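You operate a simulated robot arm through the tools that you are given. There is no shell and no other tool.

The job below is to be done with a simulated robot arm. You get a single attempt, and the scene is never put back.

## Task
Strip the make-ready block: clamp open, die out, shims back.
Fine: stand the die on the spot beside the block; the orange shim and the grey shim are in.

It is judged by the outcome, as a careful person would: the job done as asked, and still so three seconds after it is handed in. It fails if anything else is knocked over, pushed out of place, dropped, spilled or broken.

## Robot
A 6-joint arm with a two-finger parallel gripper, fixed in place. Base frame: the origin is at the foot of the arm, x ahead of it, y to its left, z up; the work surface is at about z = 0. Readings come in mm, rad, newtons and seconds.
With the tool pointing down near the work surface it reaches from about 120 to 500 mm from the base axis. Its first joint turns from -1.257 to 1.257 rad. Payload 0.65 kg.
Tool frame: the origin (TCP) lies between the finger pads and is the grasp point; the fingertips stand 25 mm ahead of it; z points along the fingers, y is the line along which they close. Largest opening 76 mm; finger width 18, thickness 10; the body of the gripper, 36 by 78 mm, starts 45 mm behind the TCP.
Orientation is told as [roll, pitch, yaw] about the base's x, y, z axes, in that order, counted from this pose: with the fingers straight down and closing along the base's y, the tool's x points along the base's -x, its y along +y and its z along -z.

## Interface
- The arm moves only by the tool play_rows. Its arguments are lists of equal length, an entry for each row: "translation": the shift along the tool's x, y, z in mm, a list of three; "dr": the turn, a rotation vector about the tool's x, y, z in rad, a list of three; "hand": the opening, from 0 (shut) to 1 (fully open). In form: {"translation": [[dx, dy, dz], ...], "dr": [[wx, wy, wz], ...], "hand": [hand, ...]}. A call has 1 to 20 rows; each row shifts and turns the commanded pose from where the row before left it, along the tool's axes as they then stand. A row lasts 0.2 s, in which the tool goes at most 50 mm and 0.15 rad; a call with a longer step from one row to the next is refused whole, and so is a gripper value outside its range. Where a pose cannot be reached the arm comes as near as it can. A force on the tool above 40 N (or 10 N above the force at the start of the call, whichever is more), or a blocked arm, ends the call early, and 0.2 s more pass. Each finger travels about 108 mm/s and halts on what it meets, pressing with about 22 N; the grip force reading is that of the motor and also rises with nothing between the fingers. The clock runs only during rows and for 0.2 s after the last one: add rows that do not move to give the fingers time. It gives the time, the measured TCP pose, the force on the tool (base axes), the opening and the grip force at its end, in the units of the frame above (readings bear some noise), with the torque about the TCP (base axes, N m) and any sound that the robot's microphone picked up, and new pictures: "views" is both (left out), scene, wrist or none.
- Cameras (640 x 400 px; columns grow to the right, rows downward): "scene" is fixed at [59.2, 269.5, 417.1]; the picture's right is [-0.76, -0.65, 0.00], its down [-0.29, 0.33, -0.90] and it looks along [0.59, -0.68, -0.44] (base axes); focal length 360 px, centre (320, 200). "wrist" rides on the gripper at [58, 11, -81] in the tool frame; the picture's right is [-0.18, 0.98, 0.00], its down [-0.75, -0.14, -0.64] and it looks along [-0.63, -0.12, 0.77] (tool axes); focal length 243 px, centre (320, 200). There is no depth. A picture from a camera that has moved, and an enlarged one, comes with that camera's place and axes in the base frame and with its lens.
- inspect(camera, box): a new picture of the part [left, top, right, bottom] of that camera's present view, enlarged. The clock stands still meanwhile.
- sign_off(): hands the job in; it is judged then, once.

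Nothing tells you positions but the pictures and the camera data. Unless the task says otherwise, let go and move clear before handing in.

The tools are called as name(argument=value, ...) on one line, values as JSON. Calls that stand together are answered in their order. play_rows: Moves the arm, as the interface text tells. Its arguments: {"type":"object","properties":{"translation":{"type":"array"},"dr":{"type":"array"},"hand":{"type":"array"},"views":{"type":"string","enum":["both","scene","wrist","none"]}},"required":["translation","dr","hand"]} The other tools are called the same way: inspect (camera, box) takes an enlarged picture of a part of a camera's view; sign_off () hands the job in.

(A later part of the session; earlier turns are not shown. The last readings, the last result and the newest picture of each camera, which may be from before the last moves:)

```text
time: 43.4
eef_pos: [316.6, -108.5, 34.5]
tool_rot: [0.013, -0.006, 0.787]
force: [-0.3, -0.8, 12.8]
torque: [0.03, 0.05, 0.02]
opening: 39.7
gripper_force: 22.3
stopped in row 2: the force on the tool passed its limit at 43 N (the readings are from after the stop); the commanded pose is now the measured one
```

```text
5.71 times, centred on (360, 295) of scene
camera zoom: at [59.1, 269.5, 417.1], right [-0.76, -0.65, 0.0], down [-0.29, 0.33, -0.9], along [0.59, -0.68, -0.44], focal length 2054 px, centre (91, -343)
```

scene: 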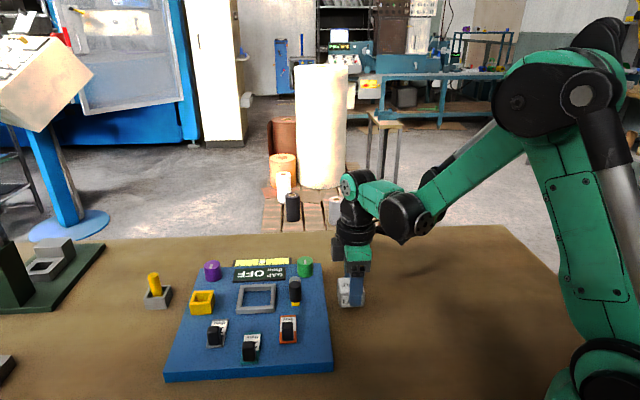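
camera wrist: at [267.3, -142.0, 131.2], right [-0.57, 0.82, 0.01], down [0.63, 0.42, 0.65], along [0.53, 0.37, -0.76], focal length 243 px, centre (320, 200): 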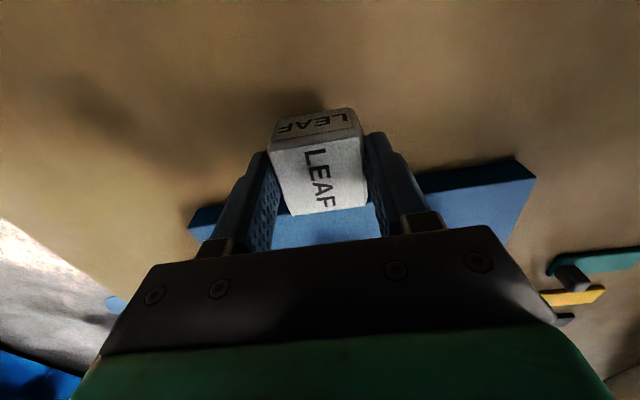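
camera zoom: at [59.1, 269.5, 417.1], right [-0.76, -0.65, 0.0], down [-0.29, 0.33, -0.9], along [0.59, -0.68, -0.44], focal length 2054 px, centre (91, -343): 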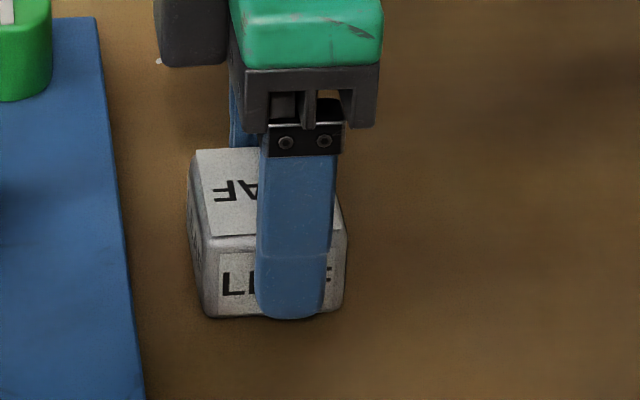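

The die is standing on the table. I'll open the fingers evenly and rise straight up.

play_rows(translation=[[0, 0, -1], [0, 0, 0], [0, 0, 0], [0, 0, 0], [0, 0, 0], [0, 0, -20], [0, 0, -40], [0, 0, -45], [0, 0, 0]], dr=[[0, 0, 0], [0, 0, 0], [0, 0, 0], [0, 0, 0], [0, 0, 0], [0, 0, 0], [0, 0, 0], [0, 0, 0], [0, 0, 0]], hand=[0.48, 0.55, 0.65, 0.8, 0.8, 0.8, 0.8, 0.8, 0.8])

inspect(camera="scene", box=[220, 240, 420, 390])

inspect(camera="wrist", box=[180, 0, 460, 230])

```text
time: 45.4
eef_pos: [316.1, -108.4, 141.2]
tool_rot: [0.012, -0.007, 0.787]
force: [-0.3, 0.3, 0.4]
torque: [0.03, 0.01, 0.02]
opening: 60.6
gripper_force: 0.0
camera wrist: at [267.1, -143.0, 220.3], right [-0.57, 0.82, 0.01], down [0.63, 0.42, 0.65], along [0.53, 0.38, -0.76], focal length 243 px, centre (320, 200)
```

scene: 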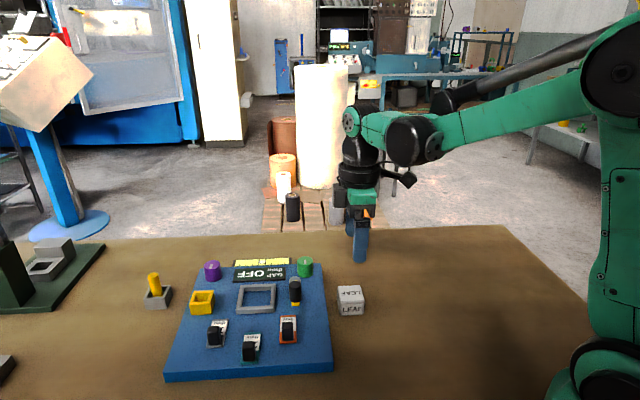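
wrist: 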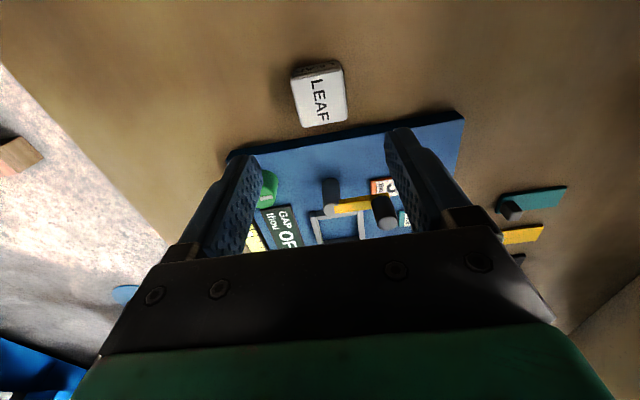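

```text
2.67 times, centred on (320, 315) of scene
camera zoom: at [59.2, 269.5, 417.1], right [-0.76, -0.65, 0.0], down [-0.29, 0.33, -0.9], along [0.59, -0.68, -0.44], focal length 959 px, centre (320, -107)
```

zoom: 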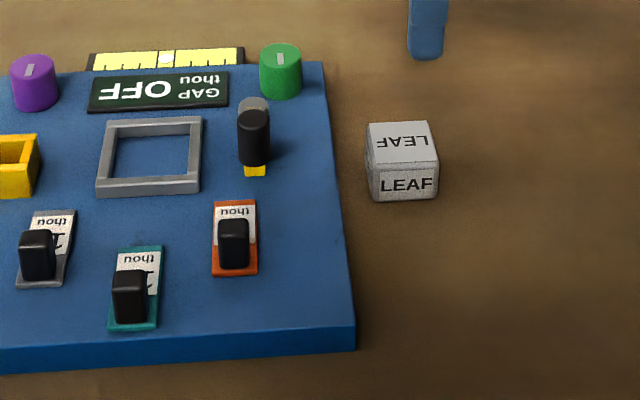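

```text
1.74 times, centred on (320, 115) of wrist
camera zoom: at [267.1, -143.0, 220.3], right [-0.57, 0.82, 0.01], down [0.63, 0.42, 0.65], along [0.53, 0.38, -0.76], focal length 422 px, centre (320, 348)
```

zoom: 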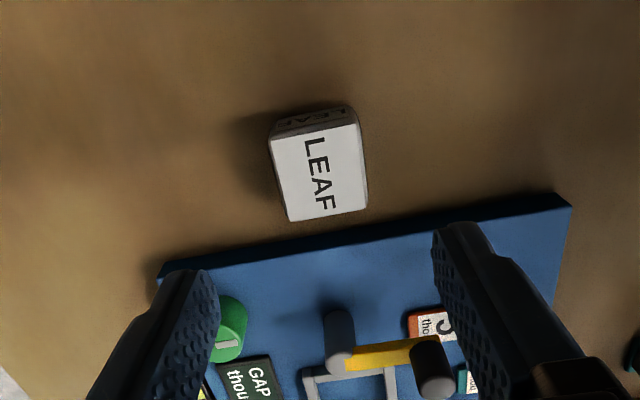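

The die stands upright beside the block and nothing else has moved. Next is the orange shim: I'll turn to yaw −45°, so the fingers close across the knob's width and stay clear of the clamp, and hover over it.

play_rows(translation=[[0, 0, -20], [0, 0, 0], [0, 0, 0], [0, 0, 0], [0, 0, 0], [0, 0, 0], [0, 0, 0], [0, 0, 0], [0, 0, 0], [0, 0, 0], [0, 0, 0], [0, 0, 0], [27.1, 34.2, 0], [27.1, 34.2, 0], [27.1, 34.2, 0], [0, 0, 0]], dr=[[0, 0, 0], [0, 0, 0.143], [0, 0, 0.143], [0, 0, 0.143], [0, 0, 0.143], [0, 0, 0.143], [0, 0, 0.143], [0, 0, 0.143], [0, 0, 0.143], [0, 0, 0.143], [0, 0, 0.143], [0, 0, 0.143], [0, 0, 0], [0, 0, 0], [0, 0, 0], [0, 0, 0]], hand=[0.8, 0.8, 0.8, 0.8, 0.8, 0.8, 0.8, 0.8, 0.8, 0.8, 0.8, 0.8, 0.8, 0.8, 0.6, 0.6])

inspect(camera="wrist", box=[180, 0, 460, 230])

inspect(camera="scene", box=[200, 240, 360, 370])

```text
time: 48.8
eef_pos: [331.9, 21.4, 162.3]
tool_rot: [0.007, 0.013, -0.786]
force: [0.8, 0.6, -0.3]
torque: [0.01, -0.02, -0.03]
opening: 45.7
gripper_force: 0.1
camera wrist: at [298.0, 70.1, 242.2], right [0.83, 0.56, 0.0], down [0.43, -0.64, 0.63], along [0.36, -0.52, -0.77], focal length 243 px, centre (320, 200)
```

scene: 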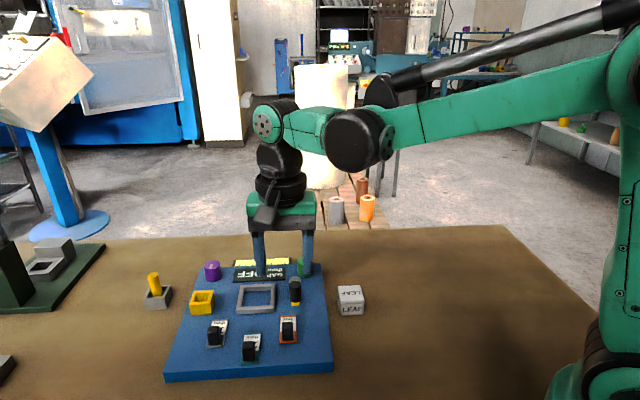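
wrist: 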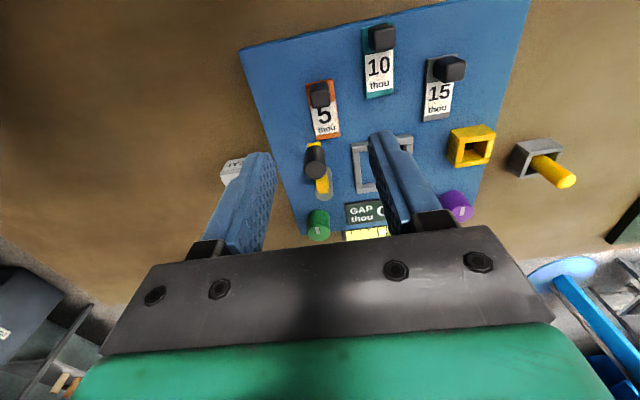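

```text
1.74 times, centred on (320, 115) of wrist
camera zoom: at [298.0, 70.1, 242.2], right [0.83, 0.56, 0.0], down [0.43, -0.64, 0.63], along [0.36, -0.52, -0.77], focal length 422 px, centre (320, 348)
```

zoom: 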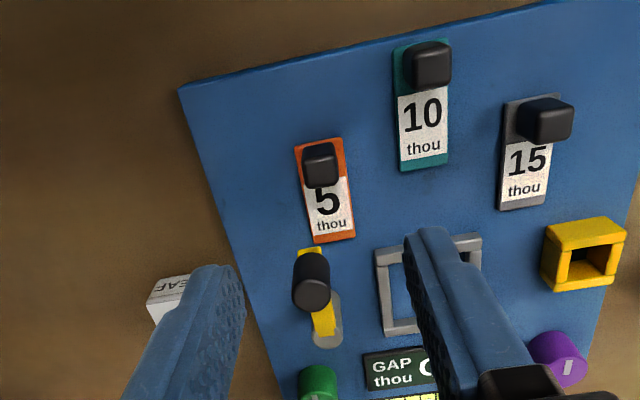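

```text
3.08 times, centred on (280, 305) of scene
camera zoom: at [59.2, 269.5, 417.1], right [-0.76, -0.65, 0.0], down [-0.29, 0.33, -0.9], along [0.59, -0.68, -0.44], focal length 1106 px, centre (443, -123)
```

zoom: 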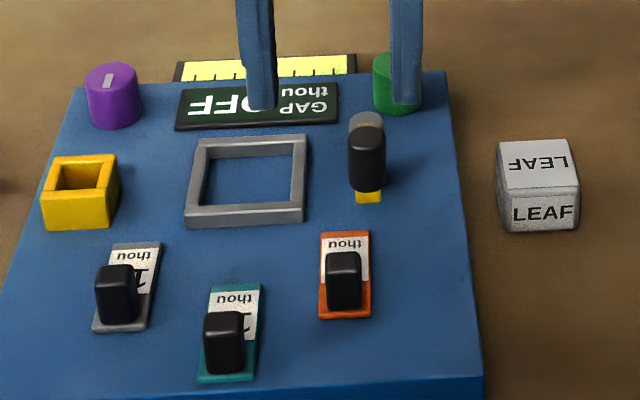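

The orange knob top is at about (331.5, 23.5, 50), so the tool is almost over it. I'll fine-tune and descend.

play_rows(translation=[[1.8, 1.2, 40], [0, 0, 40], [0, 0, 10], [0, 0, 0]], dr=[[0, 0, 0], [0, 0, 0], [0, 0, 0], [0, 0, 0]], hand=[0.6, 0.6, 0.6, 0.6])

inspect(camera="wrist", box=[200, 30, 440, 230])

inspect(camera="scene", box=[220, 260, 340, 360])

```text
time: 49.8
eef_pos: [330.9, 23.0, 72.4]
tool_rot: [0.006, 0.011, -0.786]
force: [-0.2, -0.2, 0.7]
torque: [-0.02, -0.04, 0.02]
opening: 45.6
gripper_force: 0.0
camera wrist: at [297.3, 72.4, 151.6], right [0.83, 0.56, 0.0], down [0.44, -0.64, 0.63], along [0.36, -0.52, -0.77], focal length 243 px, centre (320, 200)
```

scene: 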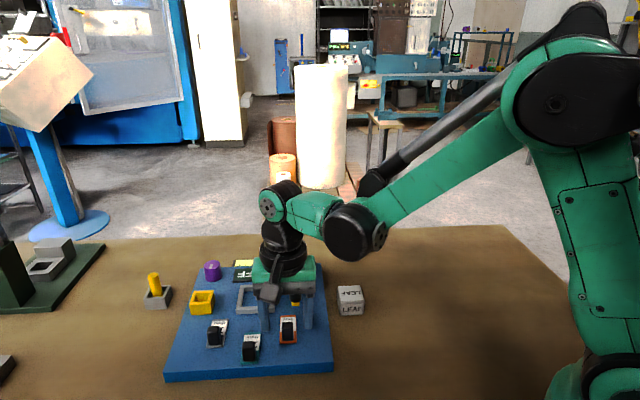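
wrist: 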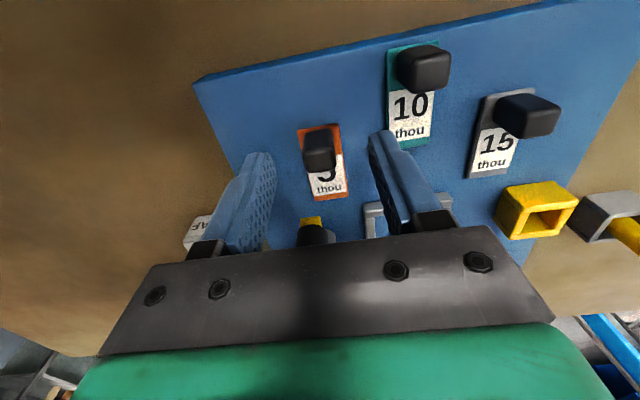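

```text
2.00 times, centred on (320, 130) of wrist
camera zoom: at [297.3, 72.4, 151.6], right [0.83, 0.56, 0.0], down [0.44, -0.64, 0.63], along [0.36, -0.52, -0.77], focal length 485 px, centre (320, 340)
```

zoom: 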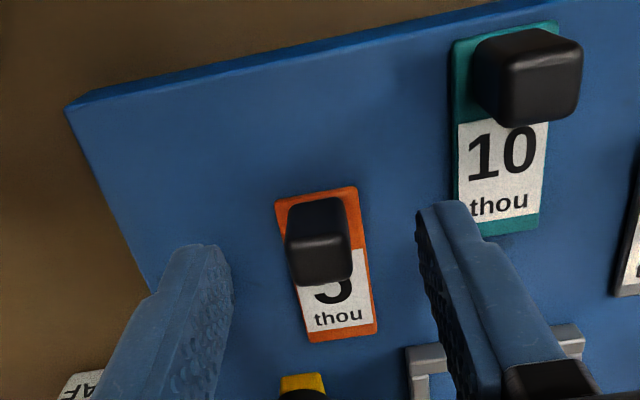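

```text
4.00 times, centred on (280, 310) of scene
camera zoom: at [59.2, 269.5, 417.1], right [-0.76, -0.65, 0.0], down [-0.29, 0.33, -0.9], along [0.59, -0.68, -0.44], focal length 1438 px, centre (480, -240)
```

zoom: 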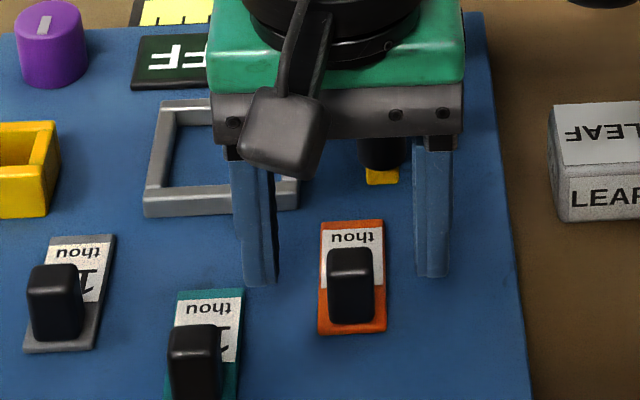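

The tool is aligned over the orange knob. I'll descend the last bit and grip it.

play_rows(translation=[[0, 0, 9], [0, 0, 8], [0, 0, 0], [0, 0, 0], [0, 0, 0], [0, 0, 0]], dr=[[0, 0, 0], [0, 0, 0], [0, 0, 0], [0, 0, 0], [0, 0, 0], [0, 0, 0]], hand=[0.6, 0.6, 0.4, 0.25, 0.15, 0.15])

inspect(camera="wrist", box=[200, 30, 440, 230])

inspect(camera="scene", box=[220, 260, 340, 360])

```text
time: 51.2
eef_pos: [330.5, 23.4, 55.0]
tool_rot: [0.006, 0.015, -0.785]
force: [-8.2, -6.8, -5.4]
torque: [-0.21, 0.16, 0.0]
opening: 15.4
gripper_force: 34.7
camera wrist: at [296.7, 72.4, 134.6], right [0.83, 0.56, 0.0], down [0.44, -0.64, 0.63], along [0.36, -0.52, -0.77], focal length 243 px, centre (320, 200)
```

scene: 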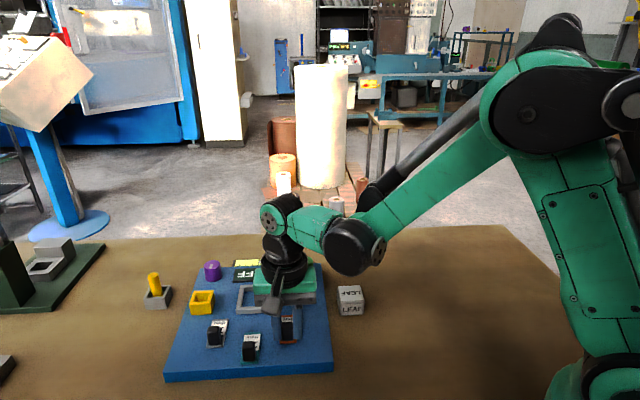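
wrist: 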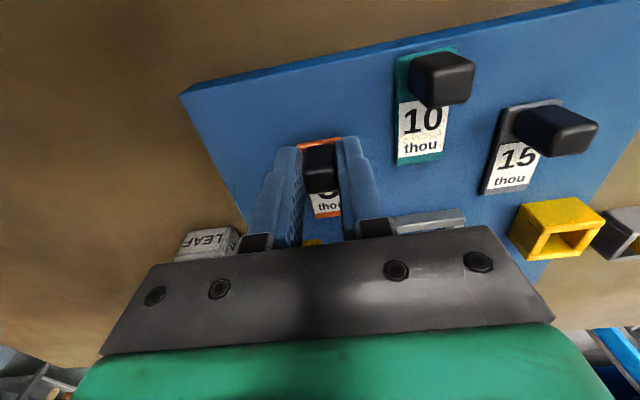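

```text
2.00 times, centred on (320, 130) of wrist
camera zoom: at [296.7, 72.4, 134.6], right [0.83, 0.56, 0.0], down [0.44, -0.64, 0.63], along [0.36, -0.52, -0.77], focal length 485 px, centre (320, 340)
```

zoom: 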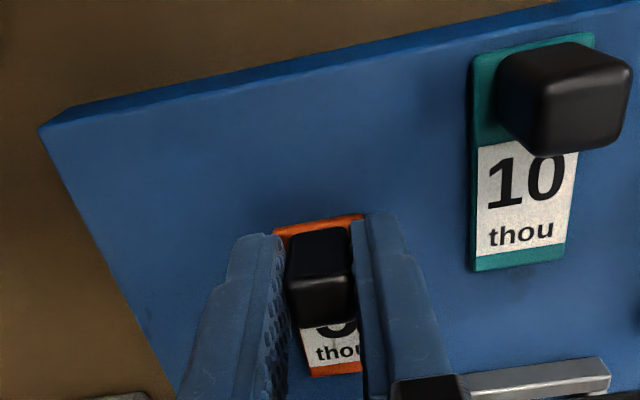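

```text
4.00 times, centred on (280, 310) of scene
camera zoom: at [59.2, 269.5, 417.1], right [-0.76, -0.65, 0.0], down [-0.29, 0.33, -0.9], along [0.59, -0.68, -0.44], focal length 1438 px, centre (480, -240)
```

zoom: 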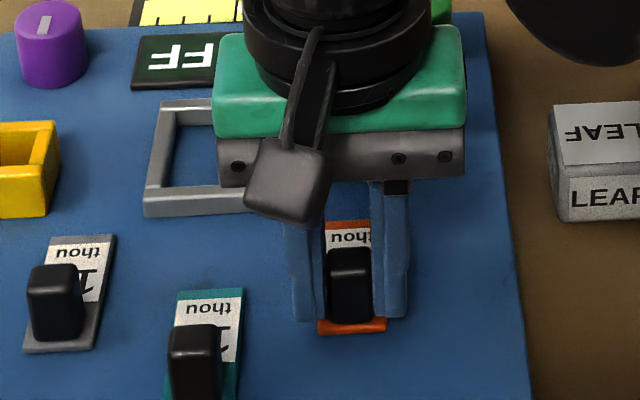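

The orange knob is gripped at 15 mm. I'll pull it back toward the near edge, a short stroke first to feel the slide.

play_rows(translation=[[0, -0.5, 0], [2, 0, 0], [3, 0, 0], [3, 0, 0], [0, 0, 0]], dr=[[0, 0, 0], [0, 0, 0], [0, 0, 0], [0, 0, 0], [0, 0, 0]], hand=[0.15, 0.15, 0.15, 0.15, 0.15])

inspect(camera="scene", box=[220, 260, 340, 360])

```text
time: 52.4
eef_pos: [324.4, 29.5, 54.8]
tool_rot: [0.005, 0.011, -0.785]
force: [-6.1, -5.9, -17.1]
torque: [-0.22, 0.16, 0.09]
opening: 15.4
gripper_force: 34.4
camera wrist: at [290.8, 78.0, 134.7], right [0.82, 0.57, 0.0], down [0.44, -0.64, 0.63], along [0.36, -0.52, -0.77], focal length 243 px, centre (320, 200)
```

scene: 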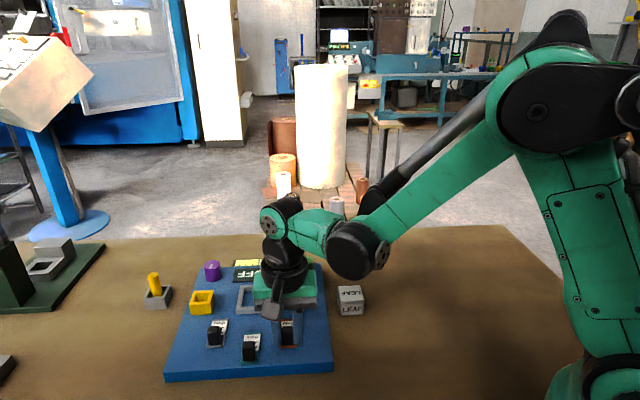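
wrist: 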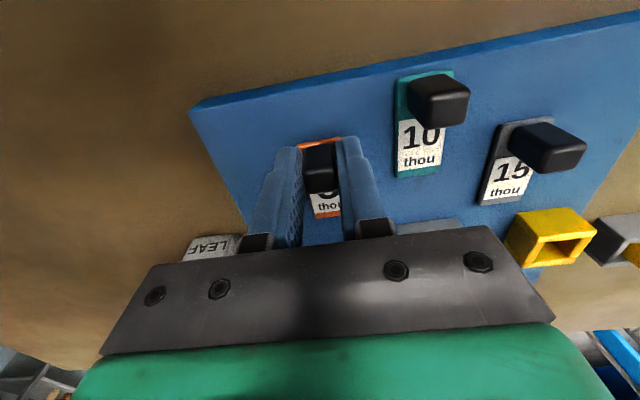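

```text
4.00 times, centred on (280, 310) of scene
camera zoom: at [59.2, 269.5, 417.1], right [-0.76, -0.65, 0.0], down [-0.29, 0.33, -0.9], along [0.59, -0.68, -0.44], focal length 1438 px, centre (480, -240)
```

zoom: 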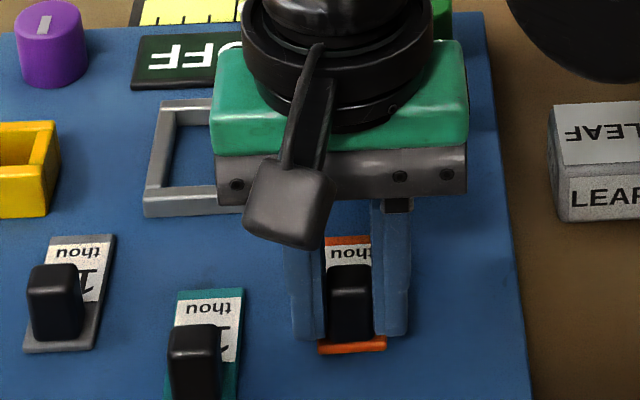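

The shim slides. I'll continue the pull and ease the slight upward load.

play_rows(translation=[[3, -0.3, 0.4], [3, 0, 0.2], [3, 0, 0], [3, 0, 0], [2, 0, 0], [0, 0, 0]], dr=[[0, 0, 0], [0, 0, 0], [0, 0, 0], [0, 0, 0], [0, 0, 0], [0, 0, 0]], hand=[0.15, 0.15, 0.15, 0.15, 0.15, 0.15])

inspect(camera="scene", box=[220, 260, 340, 360])

```text
time: 53.8
eef_pos: [315.3, 38.6, 55.0]
tool_rot: [0.007, 0.013, -0.785]
force: [-2.4, -2.7, 13.6]
torque: [-0.39, 0.12, -0.01]
opening: 15.4
gripper_force: 34.4
camera wrist: at [281.1, 87.7, 134.6], right [0.82, 0.57, 0.0], down [0.44, -0.64, 0.63], along [0.36, -0.52, -0.77], focal length 243 px, centre (320, 200)
```

scene: 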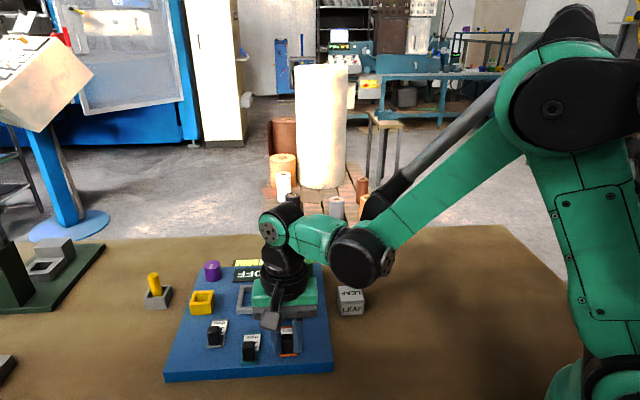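
wrist: 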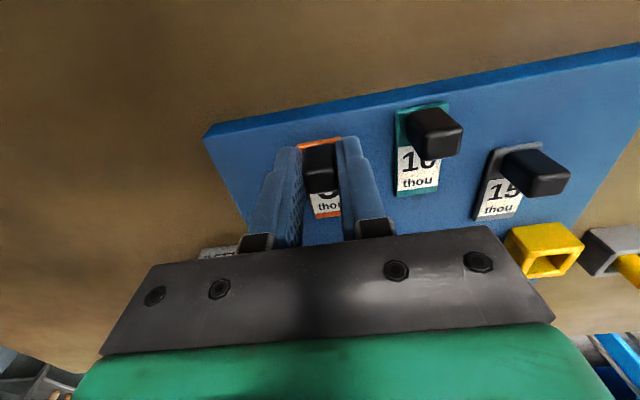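

```text
4.00 times, centred on (280, 310) of scene
camera zoom: at [59.1, 269.5, 417.1], right [-0.76, -0.65, 0.0], down [-0.29, 0.33, -0.9], along [0.59, -0.68, -0.44], focal length 1438 px, centre (480, -240)
```

zoom: 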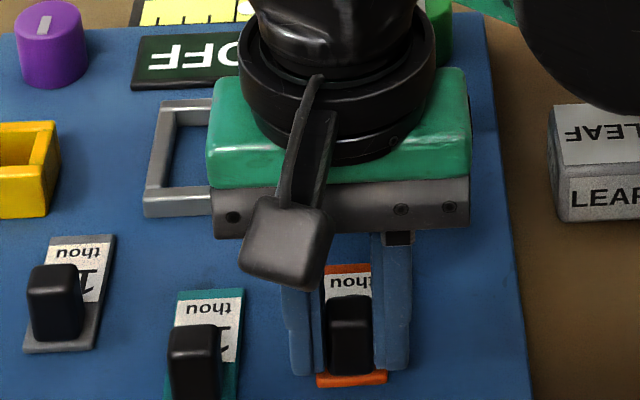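

22 mm so far. Matching the teal shim needs about 28–30 mm, so I'll ease on toward the stop.

play_rows(translation=[[2, -0.2, -0.3], [2, 0, 0], [1, 0, 0], [1, 0, 0], [1, 0, 0], [0, 0, 0]], dr=[[0, 0, 0], [0, 0, 0], [0, 0, 0], [0, 0, 0], [0, 0, 0], [0, 0, 0]], hand=[0.15, 0.15, 0.15, 0.15, 0.15, 0.15])

inspect(camera="scene", box=[220, 260, 340, 360])

```text
time: 55.2
eef_pos: [308.7, 43.5, 54.9]
tool_rot: [0.009, 0.014, -0.784]
force: [18.4, 18.4, -17.4]
torque: [0.08, -0.04, 0.06]
opening: 15.2
gripper_force: 34.1
camera wrist: at [275.9, 92.4, 134.9], right [0.82, 0.57, 0.01], down [0.44, -0.64, 0.63], along [0.36, -0.52, -0.78], focal length 243 px, centre (320, 200)
```

scene: 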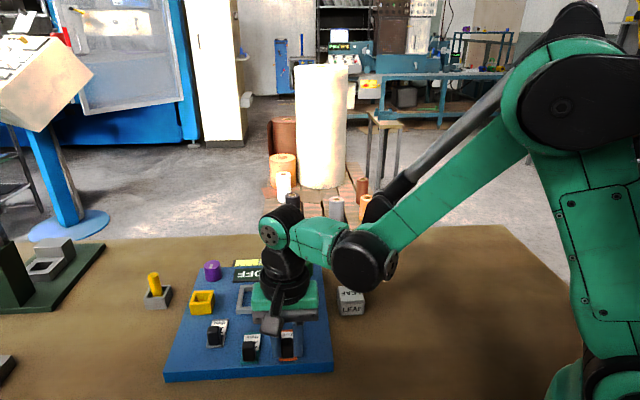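
wrist: 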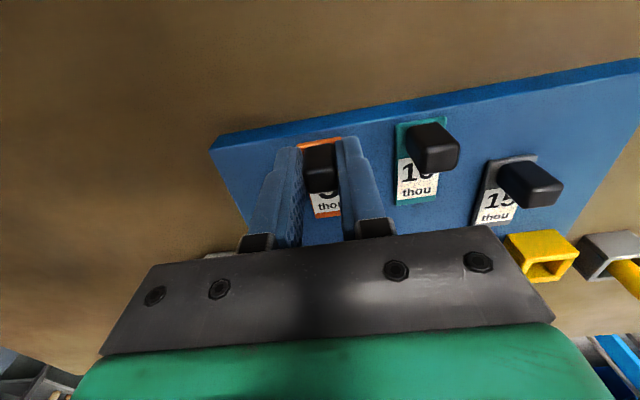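

```text
4.00 times, centred on (280, 310) of scene
camera zoom: at [59.2, 269.5, 417.1], right [-0.76, -0.65, 0.0], down [-0.29, 0.33, -0.9], along [0.59, -0.68, -0.44], focal length 1438 px, centre (480, -240)
```

zoom: 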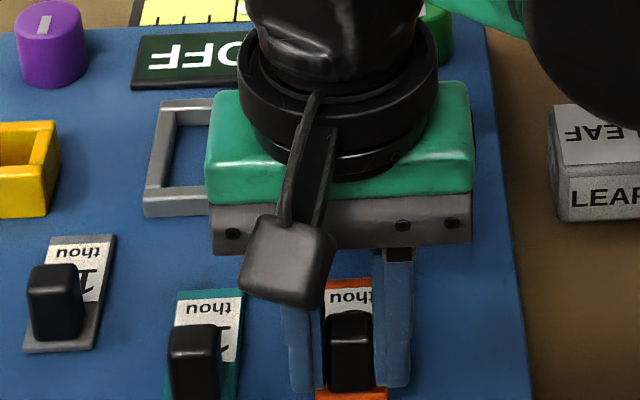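

The travel is 29.6 mm, with some sideways load from my own lateral drift. I'll correct that and feel for the end stop.

play_rows(translation=[[0, 0.8, 0], [0, 0.3, 0.3], [1, 0, 0], [0, 0, 0]], dr=[[0, 0, 0], [0, 0, 0], [0, 0, 0], [0, 0, 0]], hand=[0.15, 0.15, 0.15, 0.15], views="none")

inspect(camera="scene", box=[220, 290, 340, 380])

```text
time: 56.2
eef_pos: [308.1, 44.4, 55.4]
tool_rot: [0.006, 0.011, -0.787]
force: [-1.3, -2.0, 24.0]
torque: [-0.04, 0.1, -0.01]
opening: 15.3
gripper_force: 34.4
```

```text
4.44 times, centred on (280, 335) of scene
camera zoom: at [59.1, 269.5, 417.1], right [-0.76, -0.65, 0.0], down [-0.29, 0.33, -0.9], along [0.59, -0.68, -0.44], focal length 1598 px, centre (498, -400)
```

zoom: 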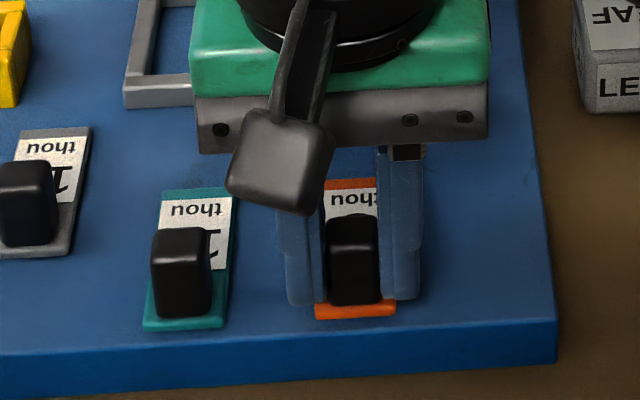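

The orange shim's tail is now as far from the board edge as the teal one's. I'll give one more gentle millimetre to confirm the stop.

play_rows(translation=[[1, 0, -0.5], [0, 0, 0]], dr=[[0, 0, 0], [0, 0, 0]], hand=[0.15, 0.15], views="none")

```text
time: 56.8
eef_pos: [309.1, 44.9, 55.0]
tool_rot: [0.005, 0.013, -0.784]
force: [-2.9, -10.1, -21.1]
torque: [-0.21, 0.22, -0.03]
opening: 15.5
gripper_force: 34.4
```

It no longer advances, so orange is back. I'll release it, rise, and go to the grey shim.

play_rows(translation=[[0, 0, 0], [0, 0, 0], [0, 0, 0], [0, 0, -25], [0, 0, -40], [0, 0, -30], [0, 0, 0]], dr=[[0, 0, 0], [0, 0, 0], [0, 0, 0], [0, 0, 0], [0, 0, 0], [0, 0, 0], [0, 0, 0]], hand=[0.3, 0.5, 0.5, 0.5, 0.5, 0.5, 0.6])

inspect(camera="scene", box=[180, 250, 360, 390])

inspect(camera="wrist", box=[200, 0, 560, 230])

```text
time: 58.4
eef_pos: [309.9, 44.7, 150.4]
tool_rot: [0.006, 0.013, -0.785]
force: [-0.3, -0.8, 0.0]
torque: [0.0, -0.02, 0.02]
opening: 45.6
gripper_force: 0.0
camera wrist: at [276.4, 93.0, 230.3], right [0.83, 0.56, 0.0], down [0.44, -0.64, 0.63], along [0.36, -0.52, -0.77], focal length 243 px, centre (320, 200)
```

scene: 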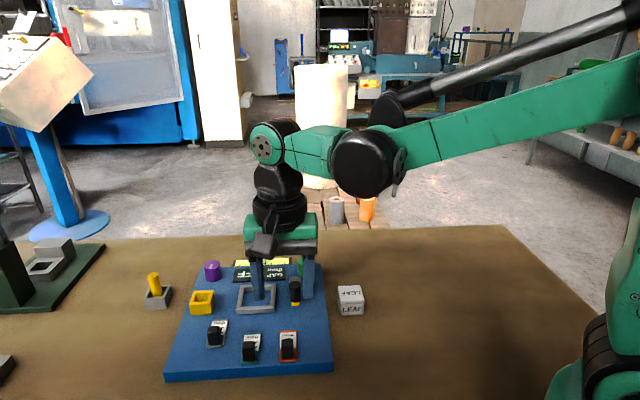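
wrist: 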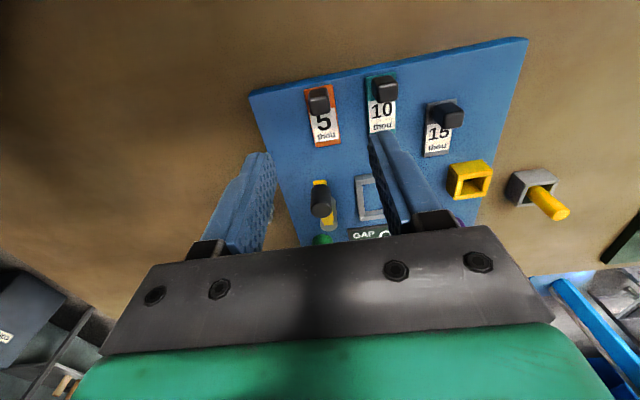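

```text
2.86 times, centred on (270, 320) of scene
camera zoom: at [59.2, 269.5, 417.1], right [-0.76, -0.65, 0.0], down [-0.29, 0.33, -0.9], along [0.59, -0.68, -0.44], focal length 1027 px, centre (463, -143)
```

zoom: 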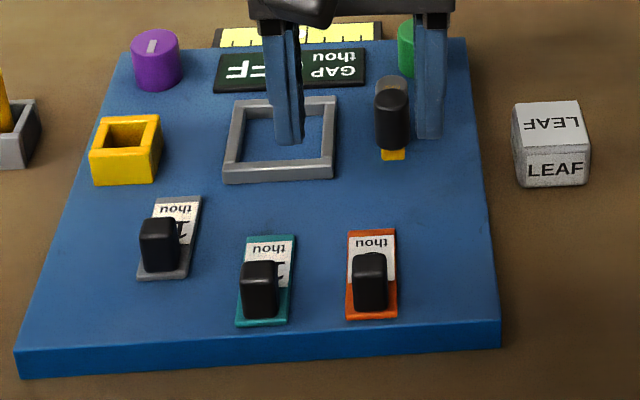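

```text
1.74 times, centred on (380, 115) of wrist
camera zoom: at [276.4, 93.0, 230.3], right [0.83, 0.56, 0.0], down [0.44, -0.64, 0.63], along [0.36, -0.52, -0.77], focal length 422 px, centre (216, 348)
```

zoom: 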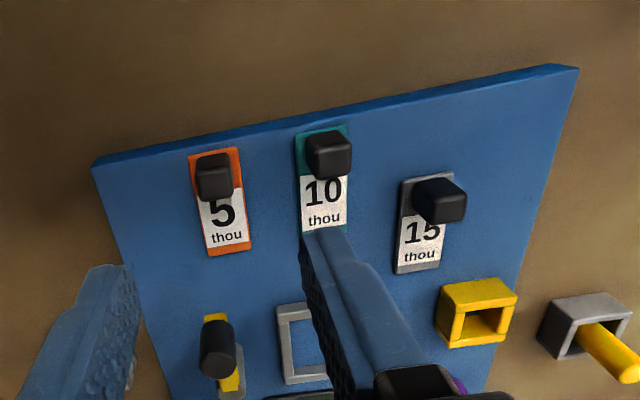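

Orange now lines up with teal. The grey knob is at about (398.5, 92.5, 50), so I'll move over it.

play_rows(translation=[[-9.6, 32.1, 0], [-9.6, 32.1, 0], [-9.6, 32.1, 0], [0, 0, 40], [0, 0, 35], [0, 0, 0]], dr=[[0, 0, 0], [0, 0, 0], [0, 0, 0], [0, 0, 0], [0, 0, 0], [0, 0, 0]], hand=[0.6, 0.6, 0.6, 0.6, 0.6, 0.6])

inspect(camera="wrist", box=[200, 30, 440, 230])

inspect(camera="scene", box=[160, 260, 280, 360])

```text
time: 59.8
eef_pos: [398.2, 92.8, 74.7]
tool_rot: [0.006, 0.013, -0.786]
force: [0.4, -0.1, 0.2]
torque: [0.0, 0.02, -0.01]
opening: 45.4
gripper_force: 0.0
camera wrist: at [364.1, 141.9, 154.8], right [0.83, 0.56, 0.0], down [0.44, -0.64, 0.63], along [0.36, -0.52, -0.77], focal length 243 px, centre (320, 200)
```

scene: 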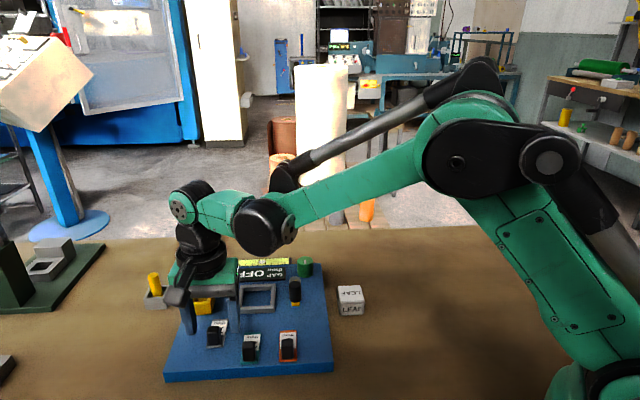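
wrist: 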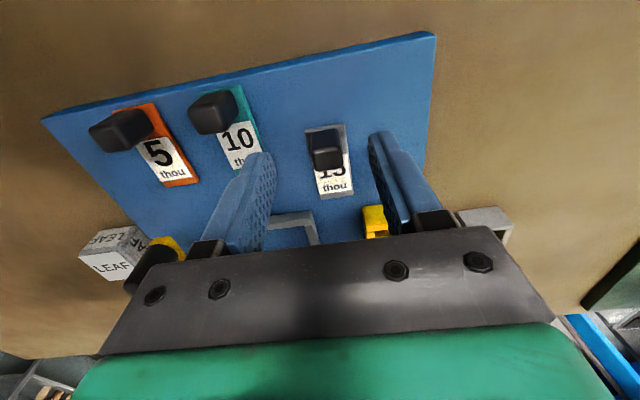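

```text
2.00 times, centred on (320, 130) of wrist
camera zoom: at [364.1, 141.9, 154.8], right [0.83, 0.56, 0.0], down [0.44, -0.64, 0.63], along [0.36, -0.52, -0.77], focal length 485 px, centre (320, 340)
```

zoom: 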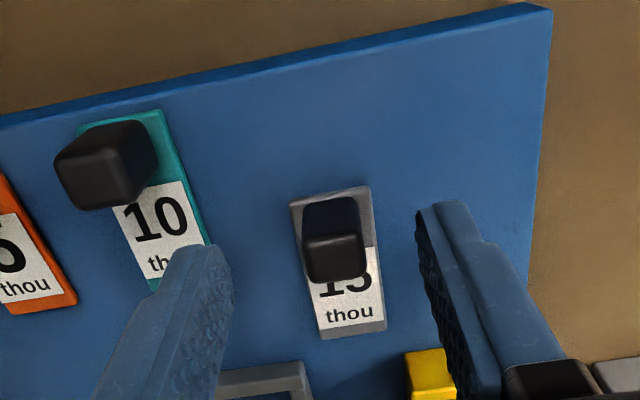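

```text
4.00 times, centred on (220, 310) of scene
camera zoom: at [59.2, 269.5, 417.1], right [-0.76, -0.65, 0.0], down [-0.29, 0.33, -0.9], along [0.59, -0.68, -0.44], focal length 1438 px, centre (720, -240)
```

zoom: 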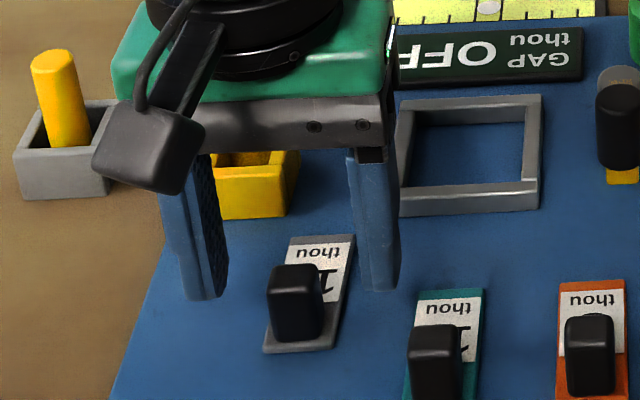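

The knob is about 3 mm toward +u from the tool axis. I'll correct, descend and grip it.

play_rows(translation=[[0.5, 3, 0], [0, 0, 10], [0, 0, 9.5], [0, 0, 0], [0, 0, 0], [0, 0, 0], [0, 0, 0]], dr=[[0, 0, 0], [0, 0, 0], [0, 0, 0], [0, 0, 0], [0, 0, 0], [0, 0, 0], [0, 0, 0]], hand=[0.6, 0.6, 0.6, 0.4, 0.25, 0.15, 0.15])

inspect(camera="wrist", box=[200, 30, 440, 230])

```text
time: 61.4
eef_pos: [399.0, 95.5, 56.2]
tool_rot: [0.007, 0.013, -0.785]
force: [0.1, 0.8, -4.3]
torque: [-0.12, 0.1, 0.0]
opening: 15.0
gripper_force: 34.1
camera wrist: at [365.4, 144.8, 135.8], right [0.82, 0.57, 0.0], down [0.44, -0.64, 0.63], along [0.36, -0.52, -0.77], focal length 243 px, centre (320, 200)
```

scene: 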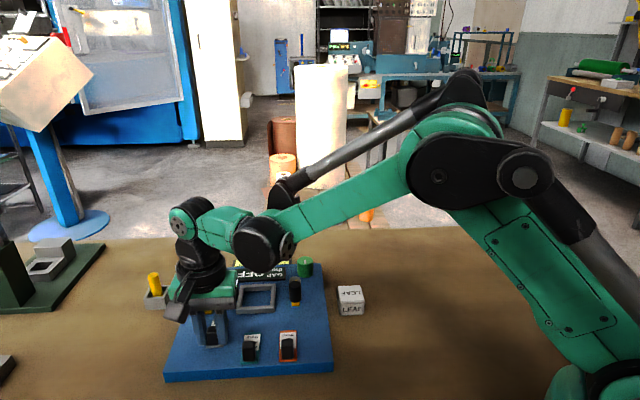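
wrist: 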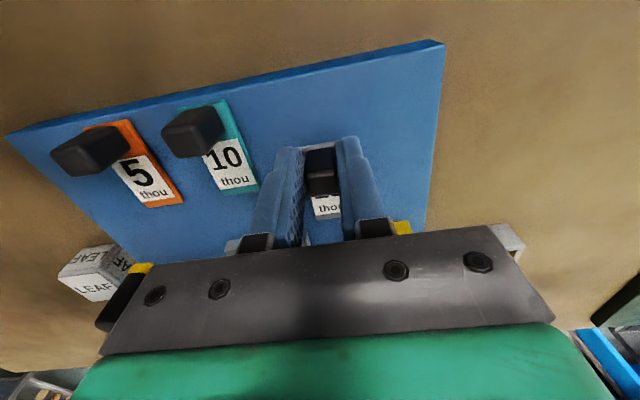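

```text
2.00 times, centred on (320, 130) of wrist
camera zoom: at [365.4, 144.8, 135.8], right [0.82, 0.57, 0.0], down [0.44, -0.64, 0.63], along [0.36, -0.52, -0.77], focal length 485 px, centre (320, 340)
```

zoom: 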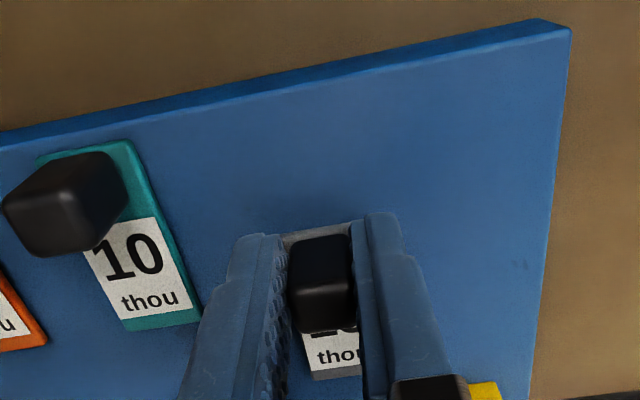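

It's gripped and centred with almost no side load. I'll pull the grey shim back.

play_rows(translation=[[2, 0, 0.2], [3, 0, 0.1], [3, 0, 0], [3, 0, 0], [3, 0, 0], [3, 0, 0], [3, 0, 0], [2, 0, 0], [0, 0, 0]], dr=[[0, 0, 0], [0, 0, 0], [0, 0, 0], [0, 0, 0], [0, 0, 0], [0, 0, 0], [0, 0, 0], [0, 0, 0], [0, 0, 0]], hand=[0.15, 0.15, 0.15, 0.15, 0.15, 0.15, 0.15, 0.15, 0.15])

inspect(camera="scene", box=[160, 270, 320, 390])

```text
time: 63.4
eef_pos: [383.5, 111.4, 55.6]
tool_rot: [0.008, 0.012, -0.785]
force: [1.2, 1.0, 5.5]
torque: [-0.18, 0.0, -0.04]
opening: 14.9
gripper_force: 34.4
camera wrist: at [349.9, 160.3, 135.7], right [0.83, 0.56, 0.0], down [0.44, -0.64, 0.63], along [0.36, -0.52, -0.77], focal length 243 px, centre (320, 200)
```

scene: 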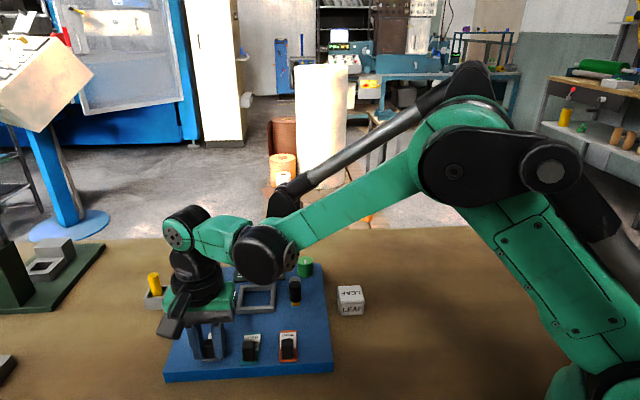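
wrist: 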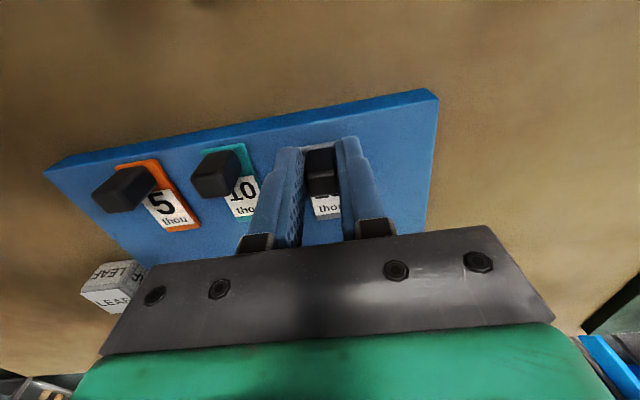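

```text
3.33 times, centred on (240, 330) of scene
camera zoom: at [59.1, 269.5, 417.1], right [-0.76, -0.65, 0.0], down [-0.29, 0.33, -0.9], along [0.59, -0.68, -0.44], focal length 1198 px, centre (587, -233)
```

zoom: 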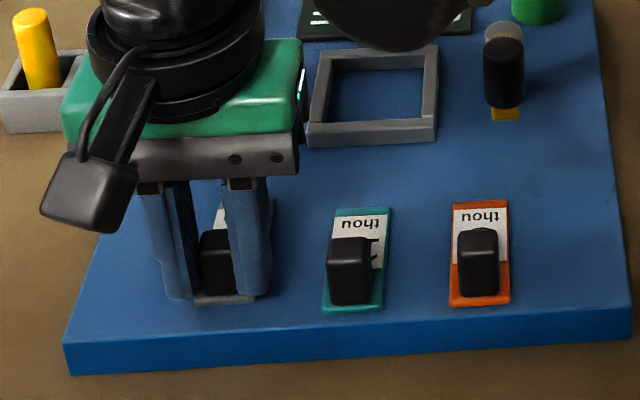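

22 mm so far. I'll ease it through the remaining travel to the stop.

play_rows(translation=[[2, 0, 0], [2, 0, 0], [1.5, 0, 0], [1, 0, 0], [1, 0, 0], [0.7, 0, 0], [0, 0, 0]], dr=[[0, 0, 0], [0, 0, 0], [0, 0, 0], [0, 0, 0], [0, 0, 0], [0, 0, 0], [0, 0, 0]], hand=[0.15, 0.15, 0.15, 0.15, 0.15, 0.15, 0.15])

inspect(camera="scene", box=[160, 270, 320, 390])

```text
time: 65.0
eef_pos: [378.3, 117.3, 56.1]
tool_rot: [0.007, 0.013, -0.786]
force: [4.1, 2.2, -3.1]
torque: [-0.04, 0.1, 0.02]
opening: 15.2
gripper_force: 34.1
camera wrist: at [344.0, 166.1, 135.7], right [0.82, 0.57, 0.0], down [0.44, -0.64, 0.63], along [0.36, -0.52, -0.77], focal length 243 px, centre (320, 200)
```

scene: 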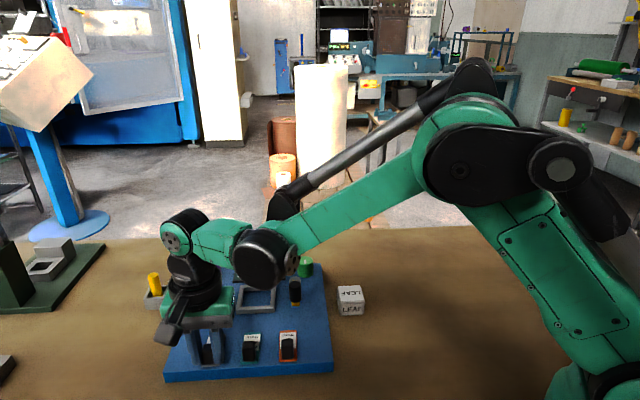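
wrist: 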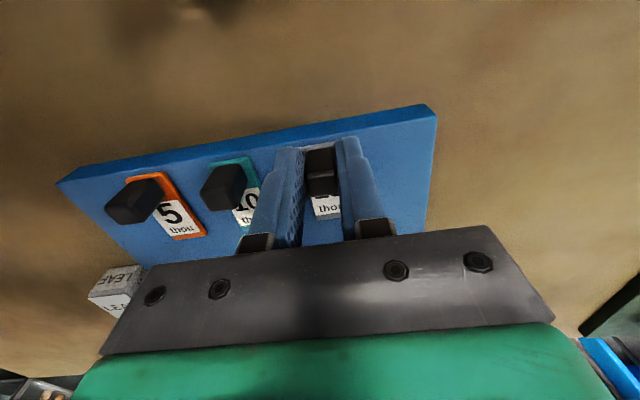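

```text
3.33 times, centred on (240, 330) of scene
camera zoom: at [59.2, 269.5, 417.1], right [-0.76, -0.65, 0.0], down [-0.29, 0.33, -0.9], along [0.59, -0.68, -0.44], focal length 1198 px, centre (587, -233)
```

zoom: 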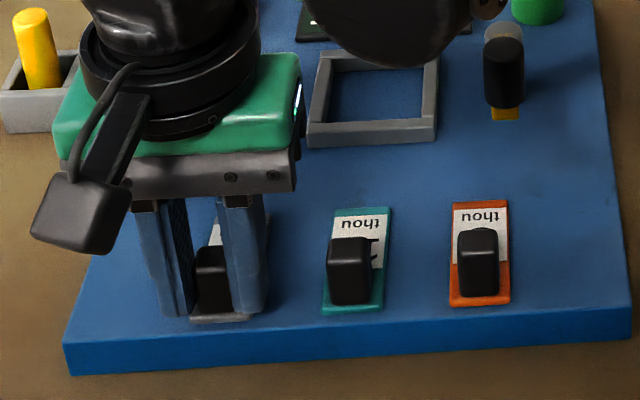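

Grey has come back 30 mm and its tail lines up with teal and orange. I'll release, rise clear, and check everything.

play_rows(translation=[[0, 0, 0], [0, 0, 0], [0, 0, 0], [0, 0, -25], [0, 0, -45], [0, 0, -45], [0, 0, -20], [40, -20, 0], [40, -20, 0], [0, 0, 0]], dr=[[0, 0, 0], [0, 0, 0], [0, 0, 0], [0, 0, 0], [0, 0, 0], [0, 0, 0], [0, 0, 0], [0, 0, 0], [0, 0, 0], [0, 0, 0]], hand=[0.3, 0.5, 0.5, 0.5, 0.5, 0.5, 0.6, 0.6, 0.6, 0.6])

inspect(camera="scene", box=[140, 240, 390, 390])

inspect(camera="wrist", box=[150, 0, 500, 240])

```text
time: 67.2
eef_pos: [293.8, 142.9, 192.2]
tool_rot: [0.005, 0.012, -0.783]
force: [-0.2, -0.2, 0.6]
torque: [0.0, -0.04, -0.02]
opening: 45.7
gripper_force: 0.2
camera wrist: at [260.2, 192.8, 272.1], right [0.83, 0.56, 0.0], down [0.44, -0.64, 0.63], along [0.36, -0.52, -0.77], focal length 243 px, centre (320, 200)
```

scene: 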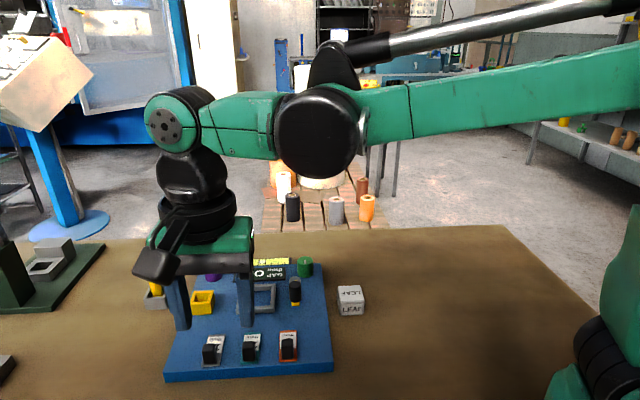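
wrist: 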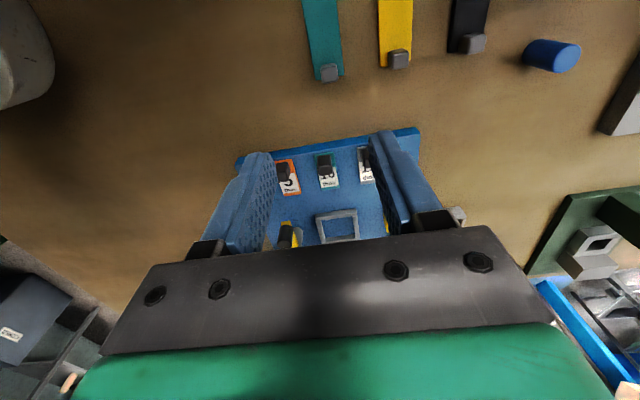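

```text
2.56 times, centred on (265, 315) of scene
camera zoom: at [59.1, 269.5, 417.1], right [-0.76, -0.65, 0.0], down [-0.29, 0.33, -0.9], along [0.59, -0.68, -0.44], focal length 920 px, centre (461, -94)
```

zoom: 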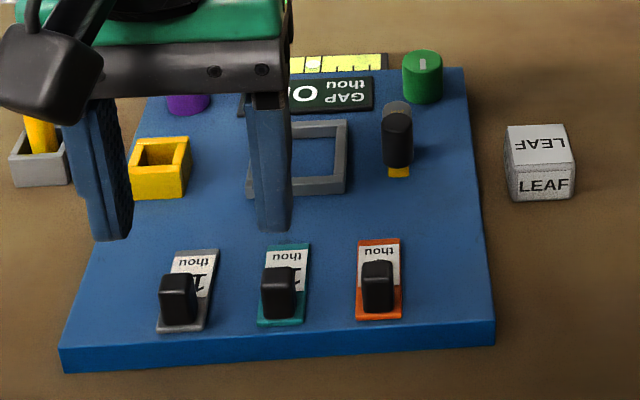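

```text
1.67 times, centred on (325, 120) of wrist
camera zoom: at [260.2, 192.8, 272.1], right [0.83, 0.56, 0.0], down [0.44, -0.64, 0.63], along [0.36, -0.52, -0.77], focal length 404 px, centre (312, 333)
```

zoom: 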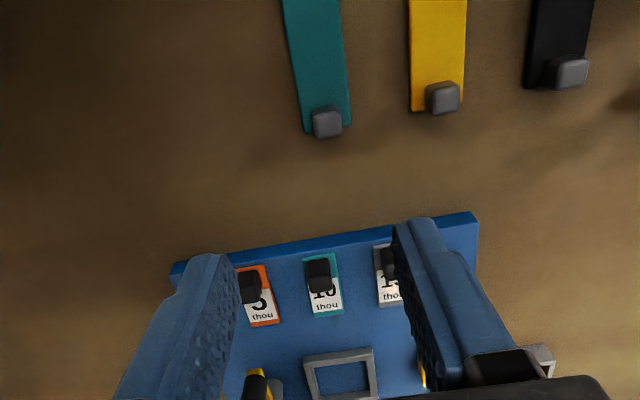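

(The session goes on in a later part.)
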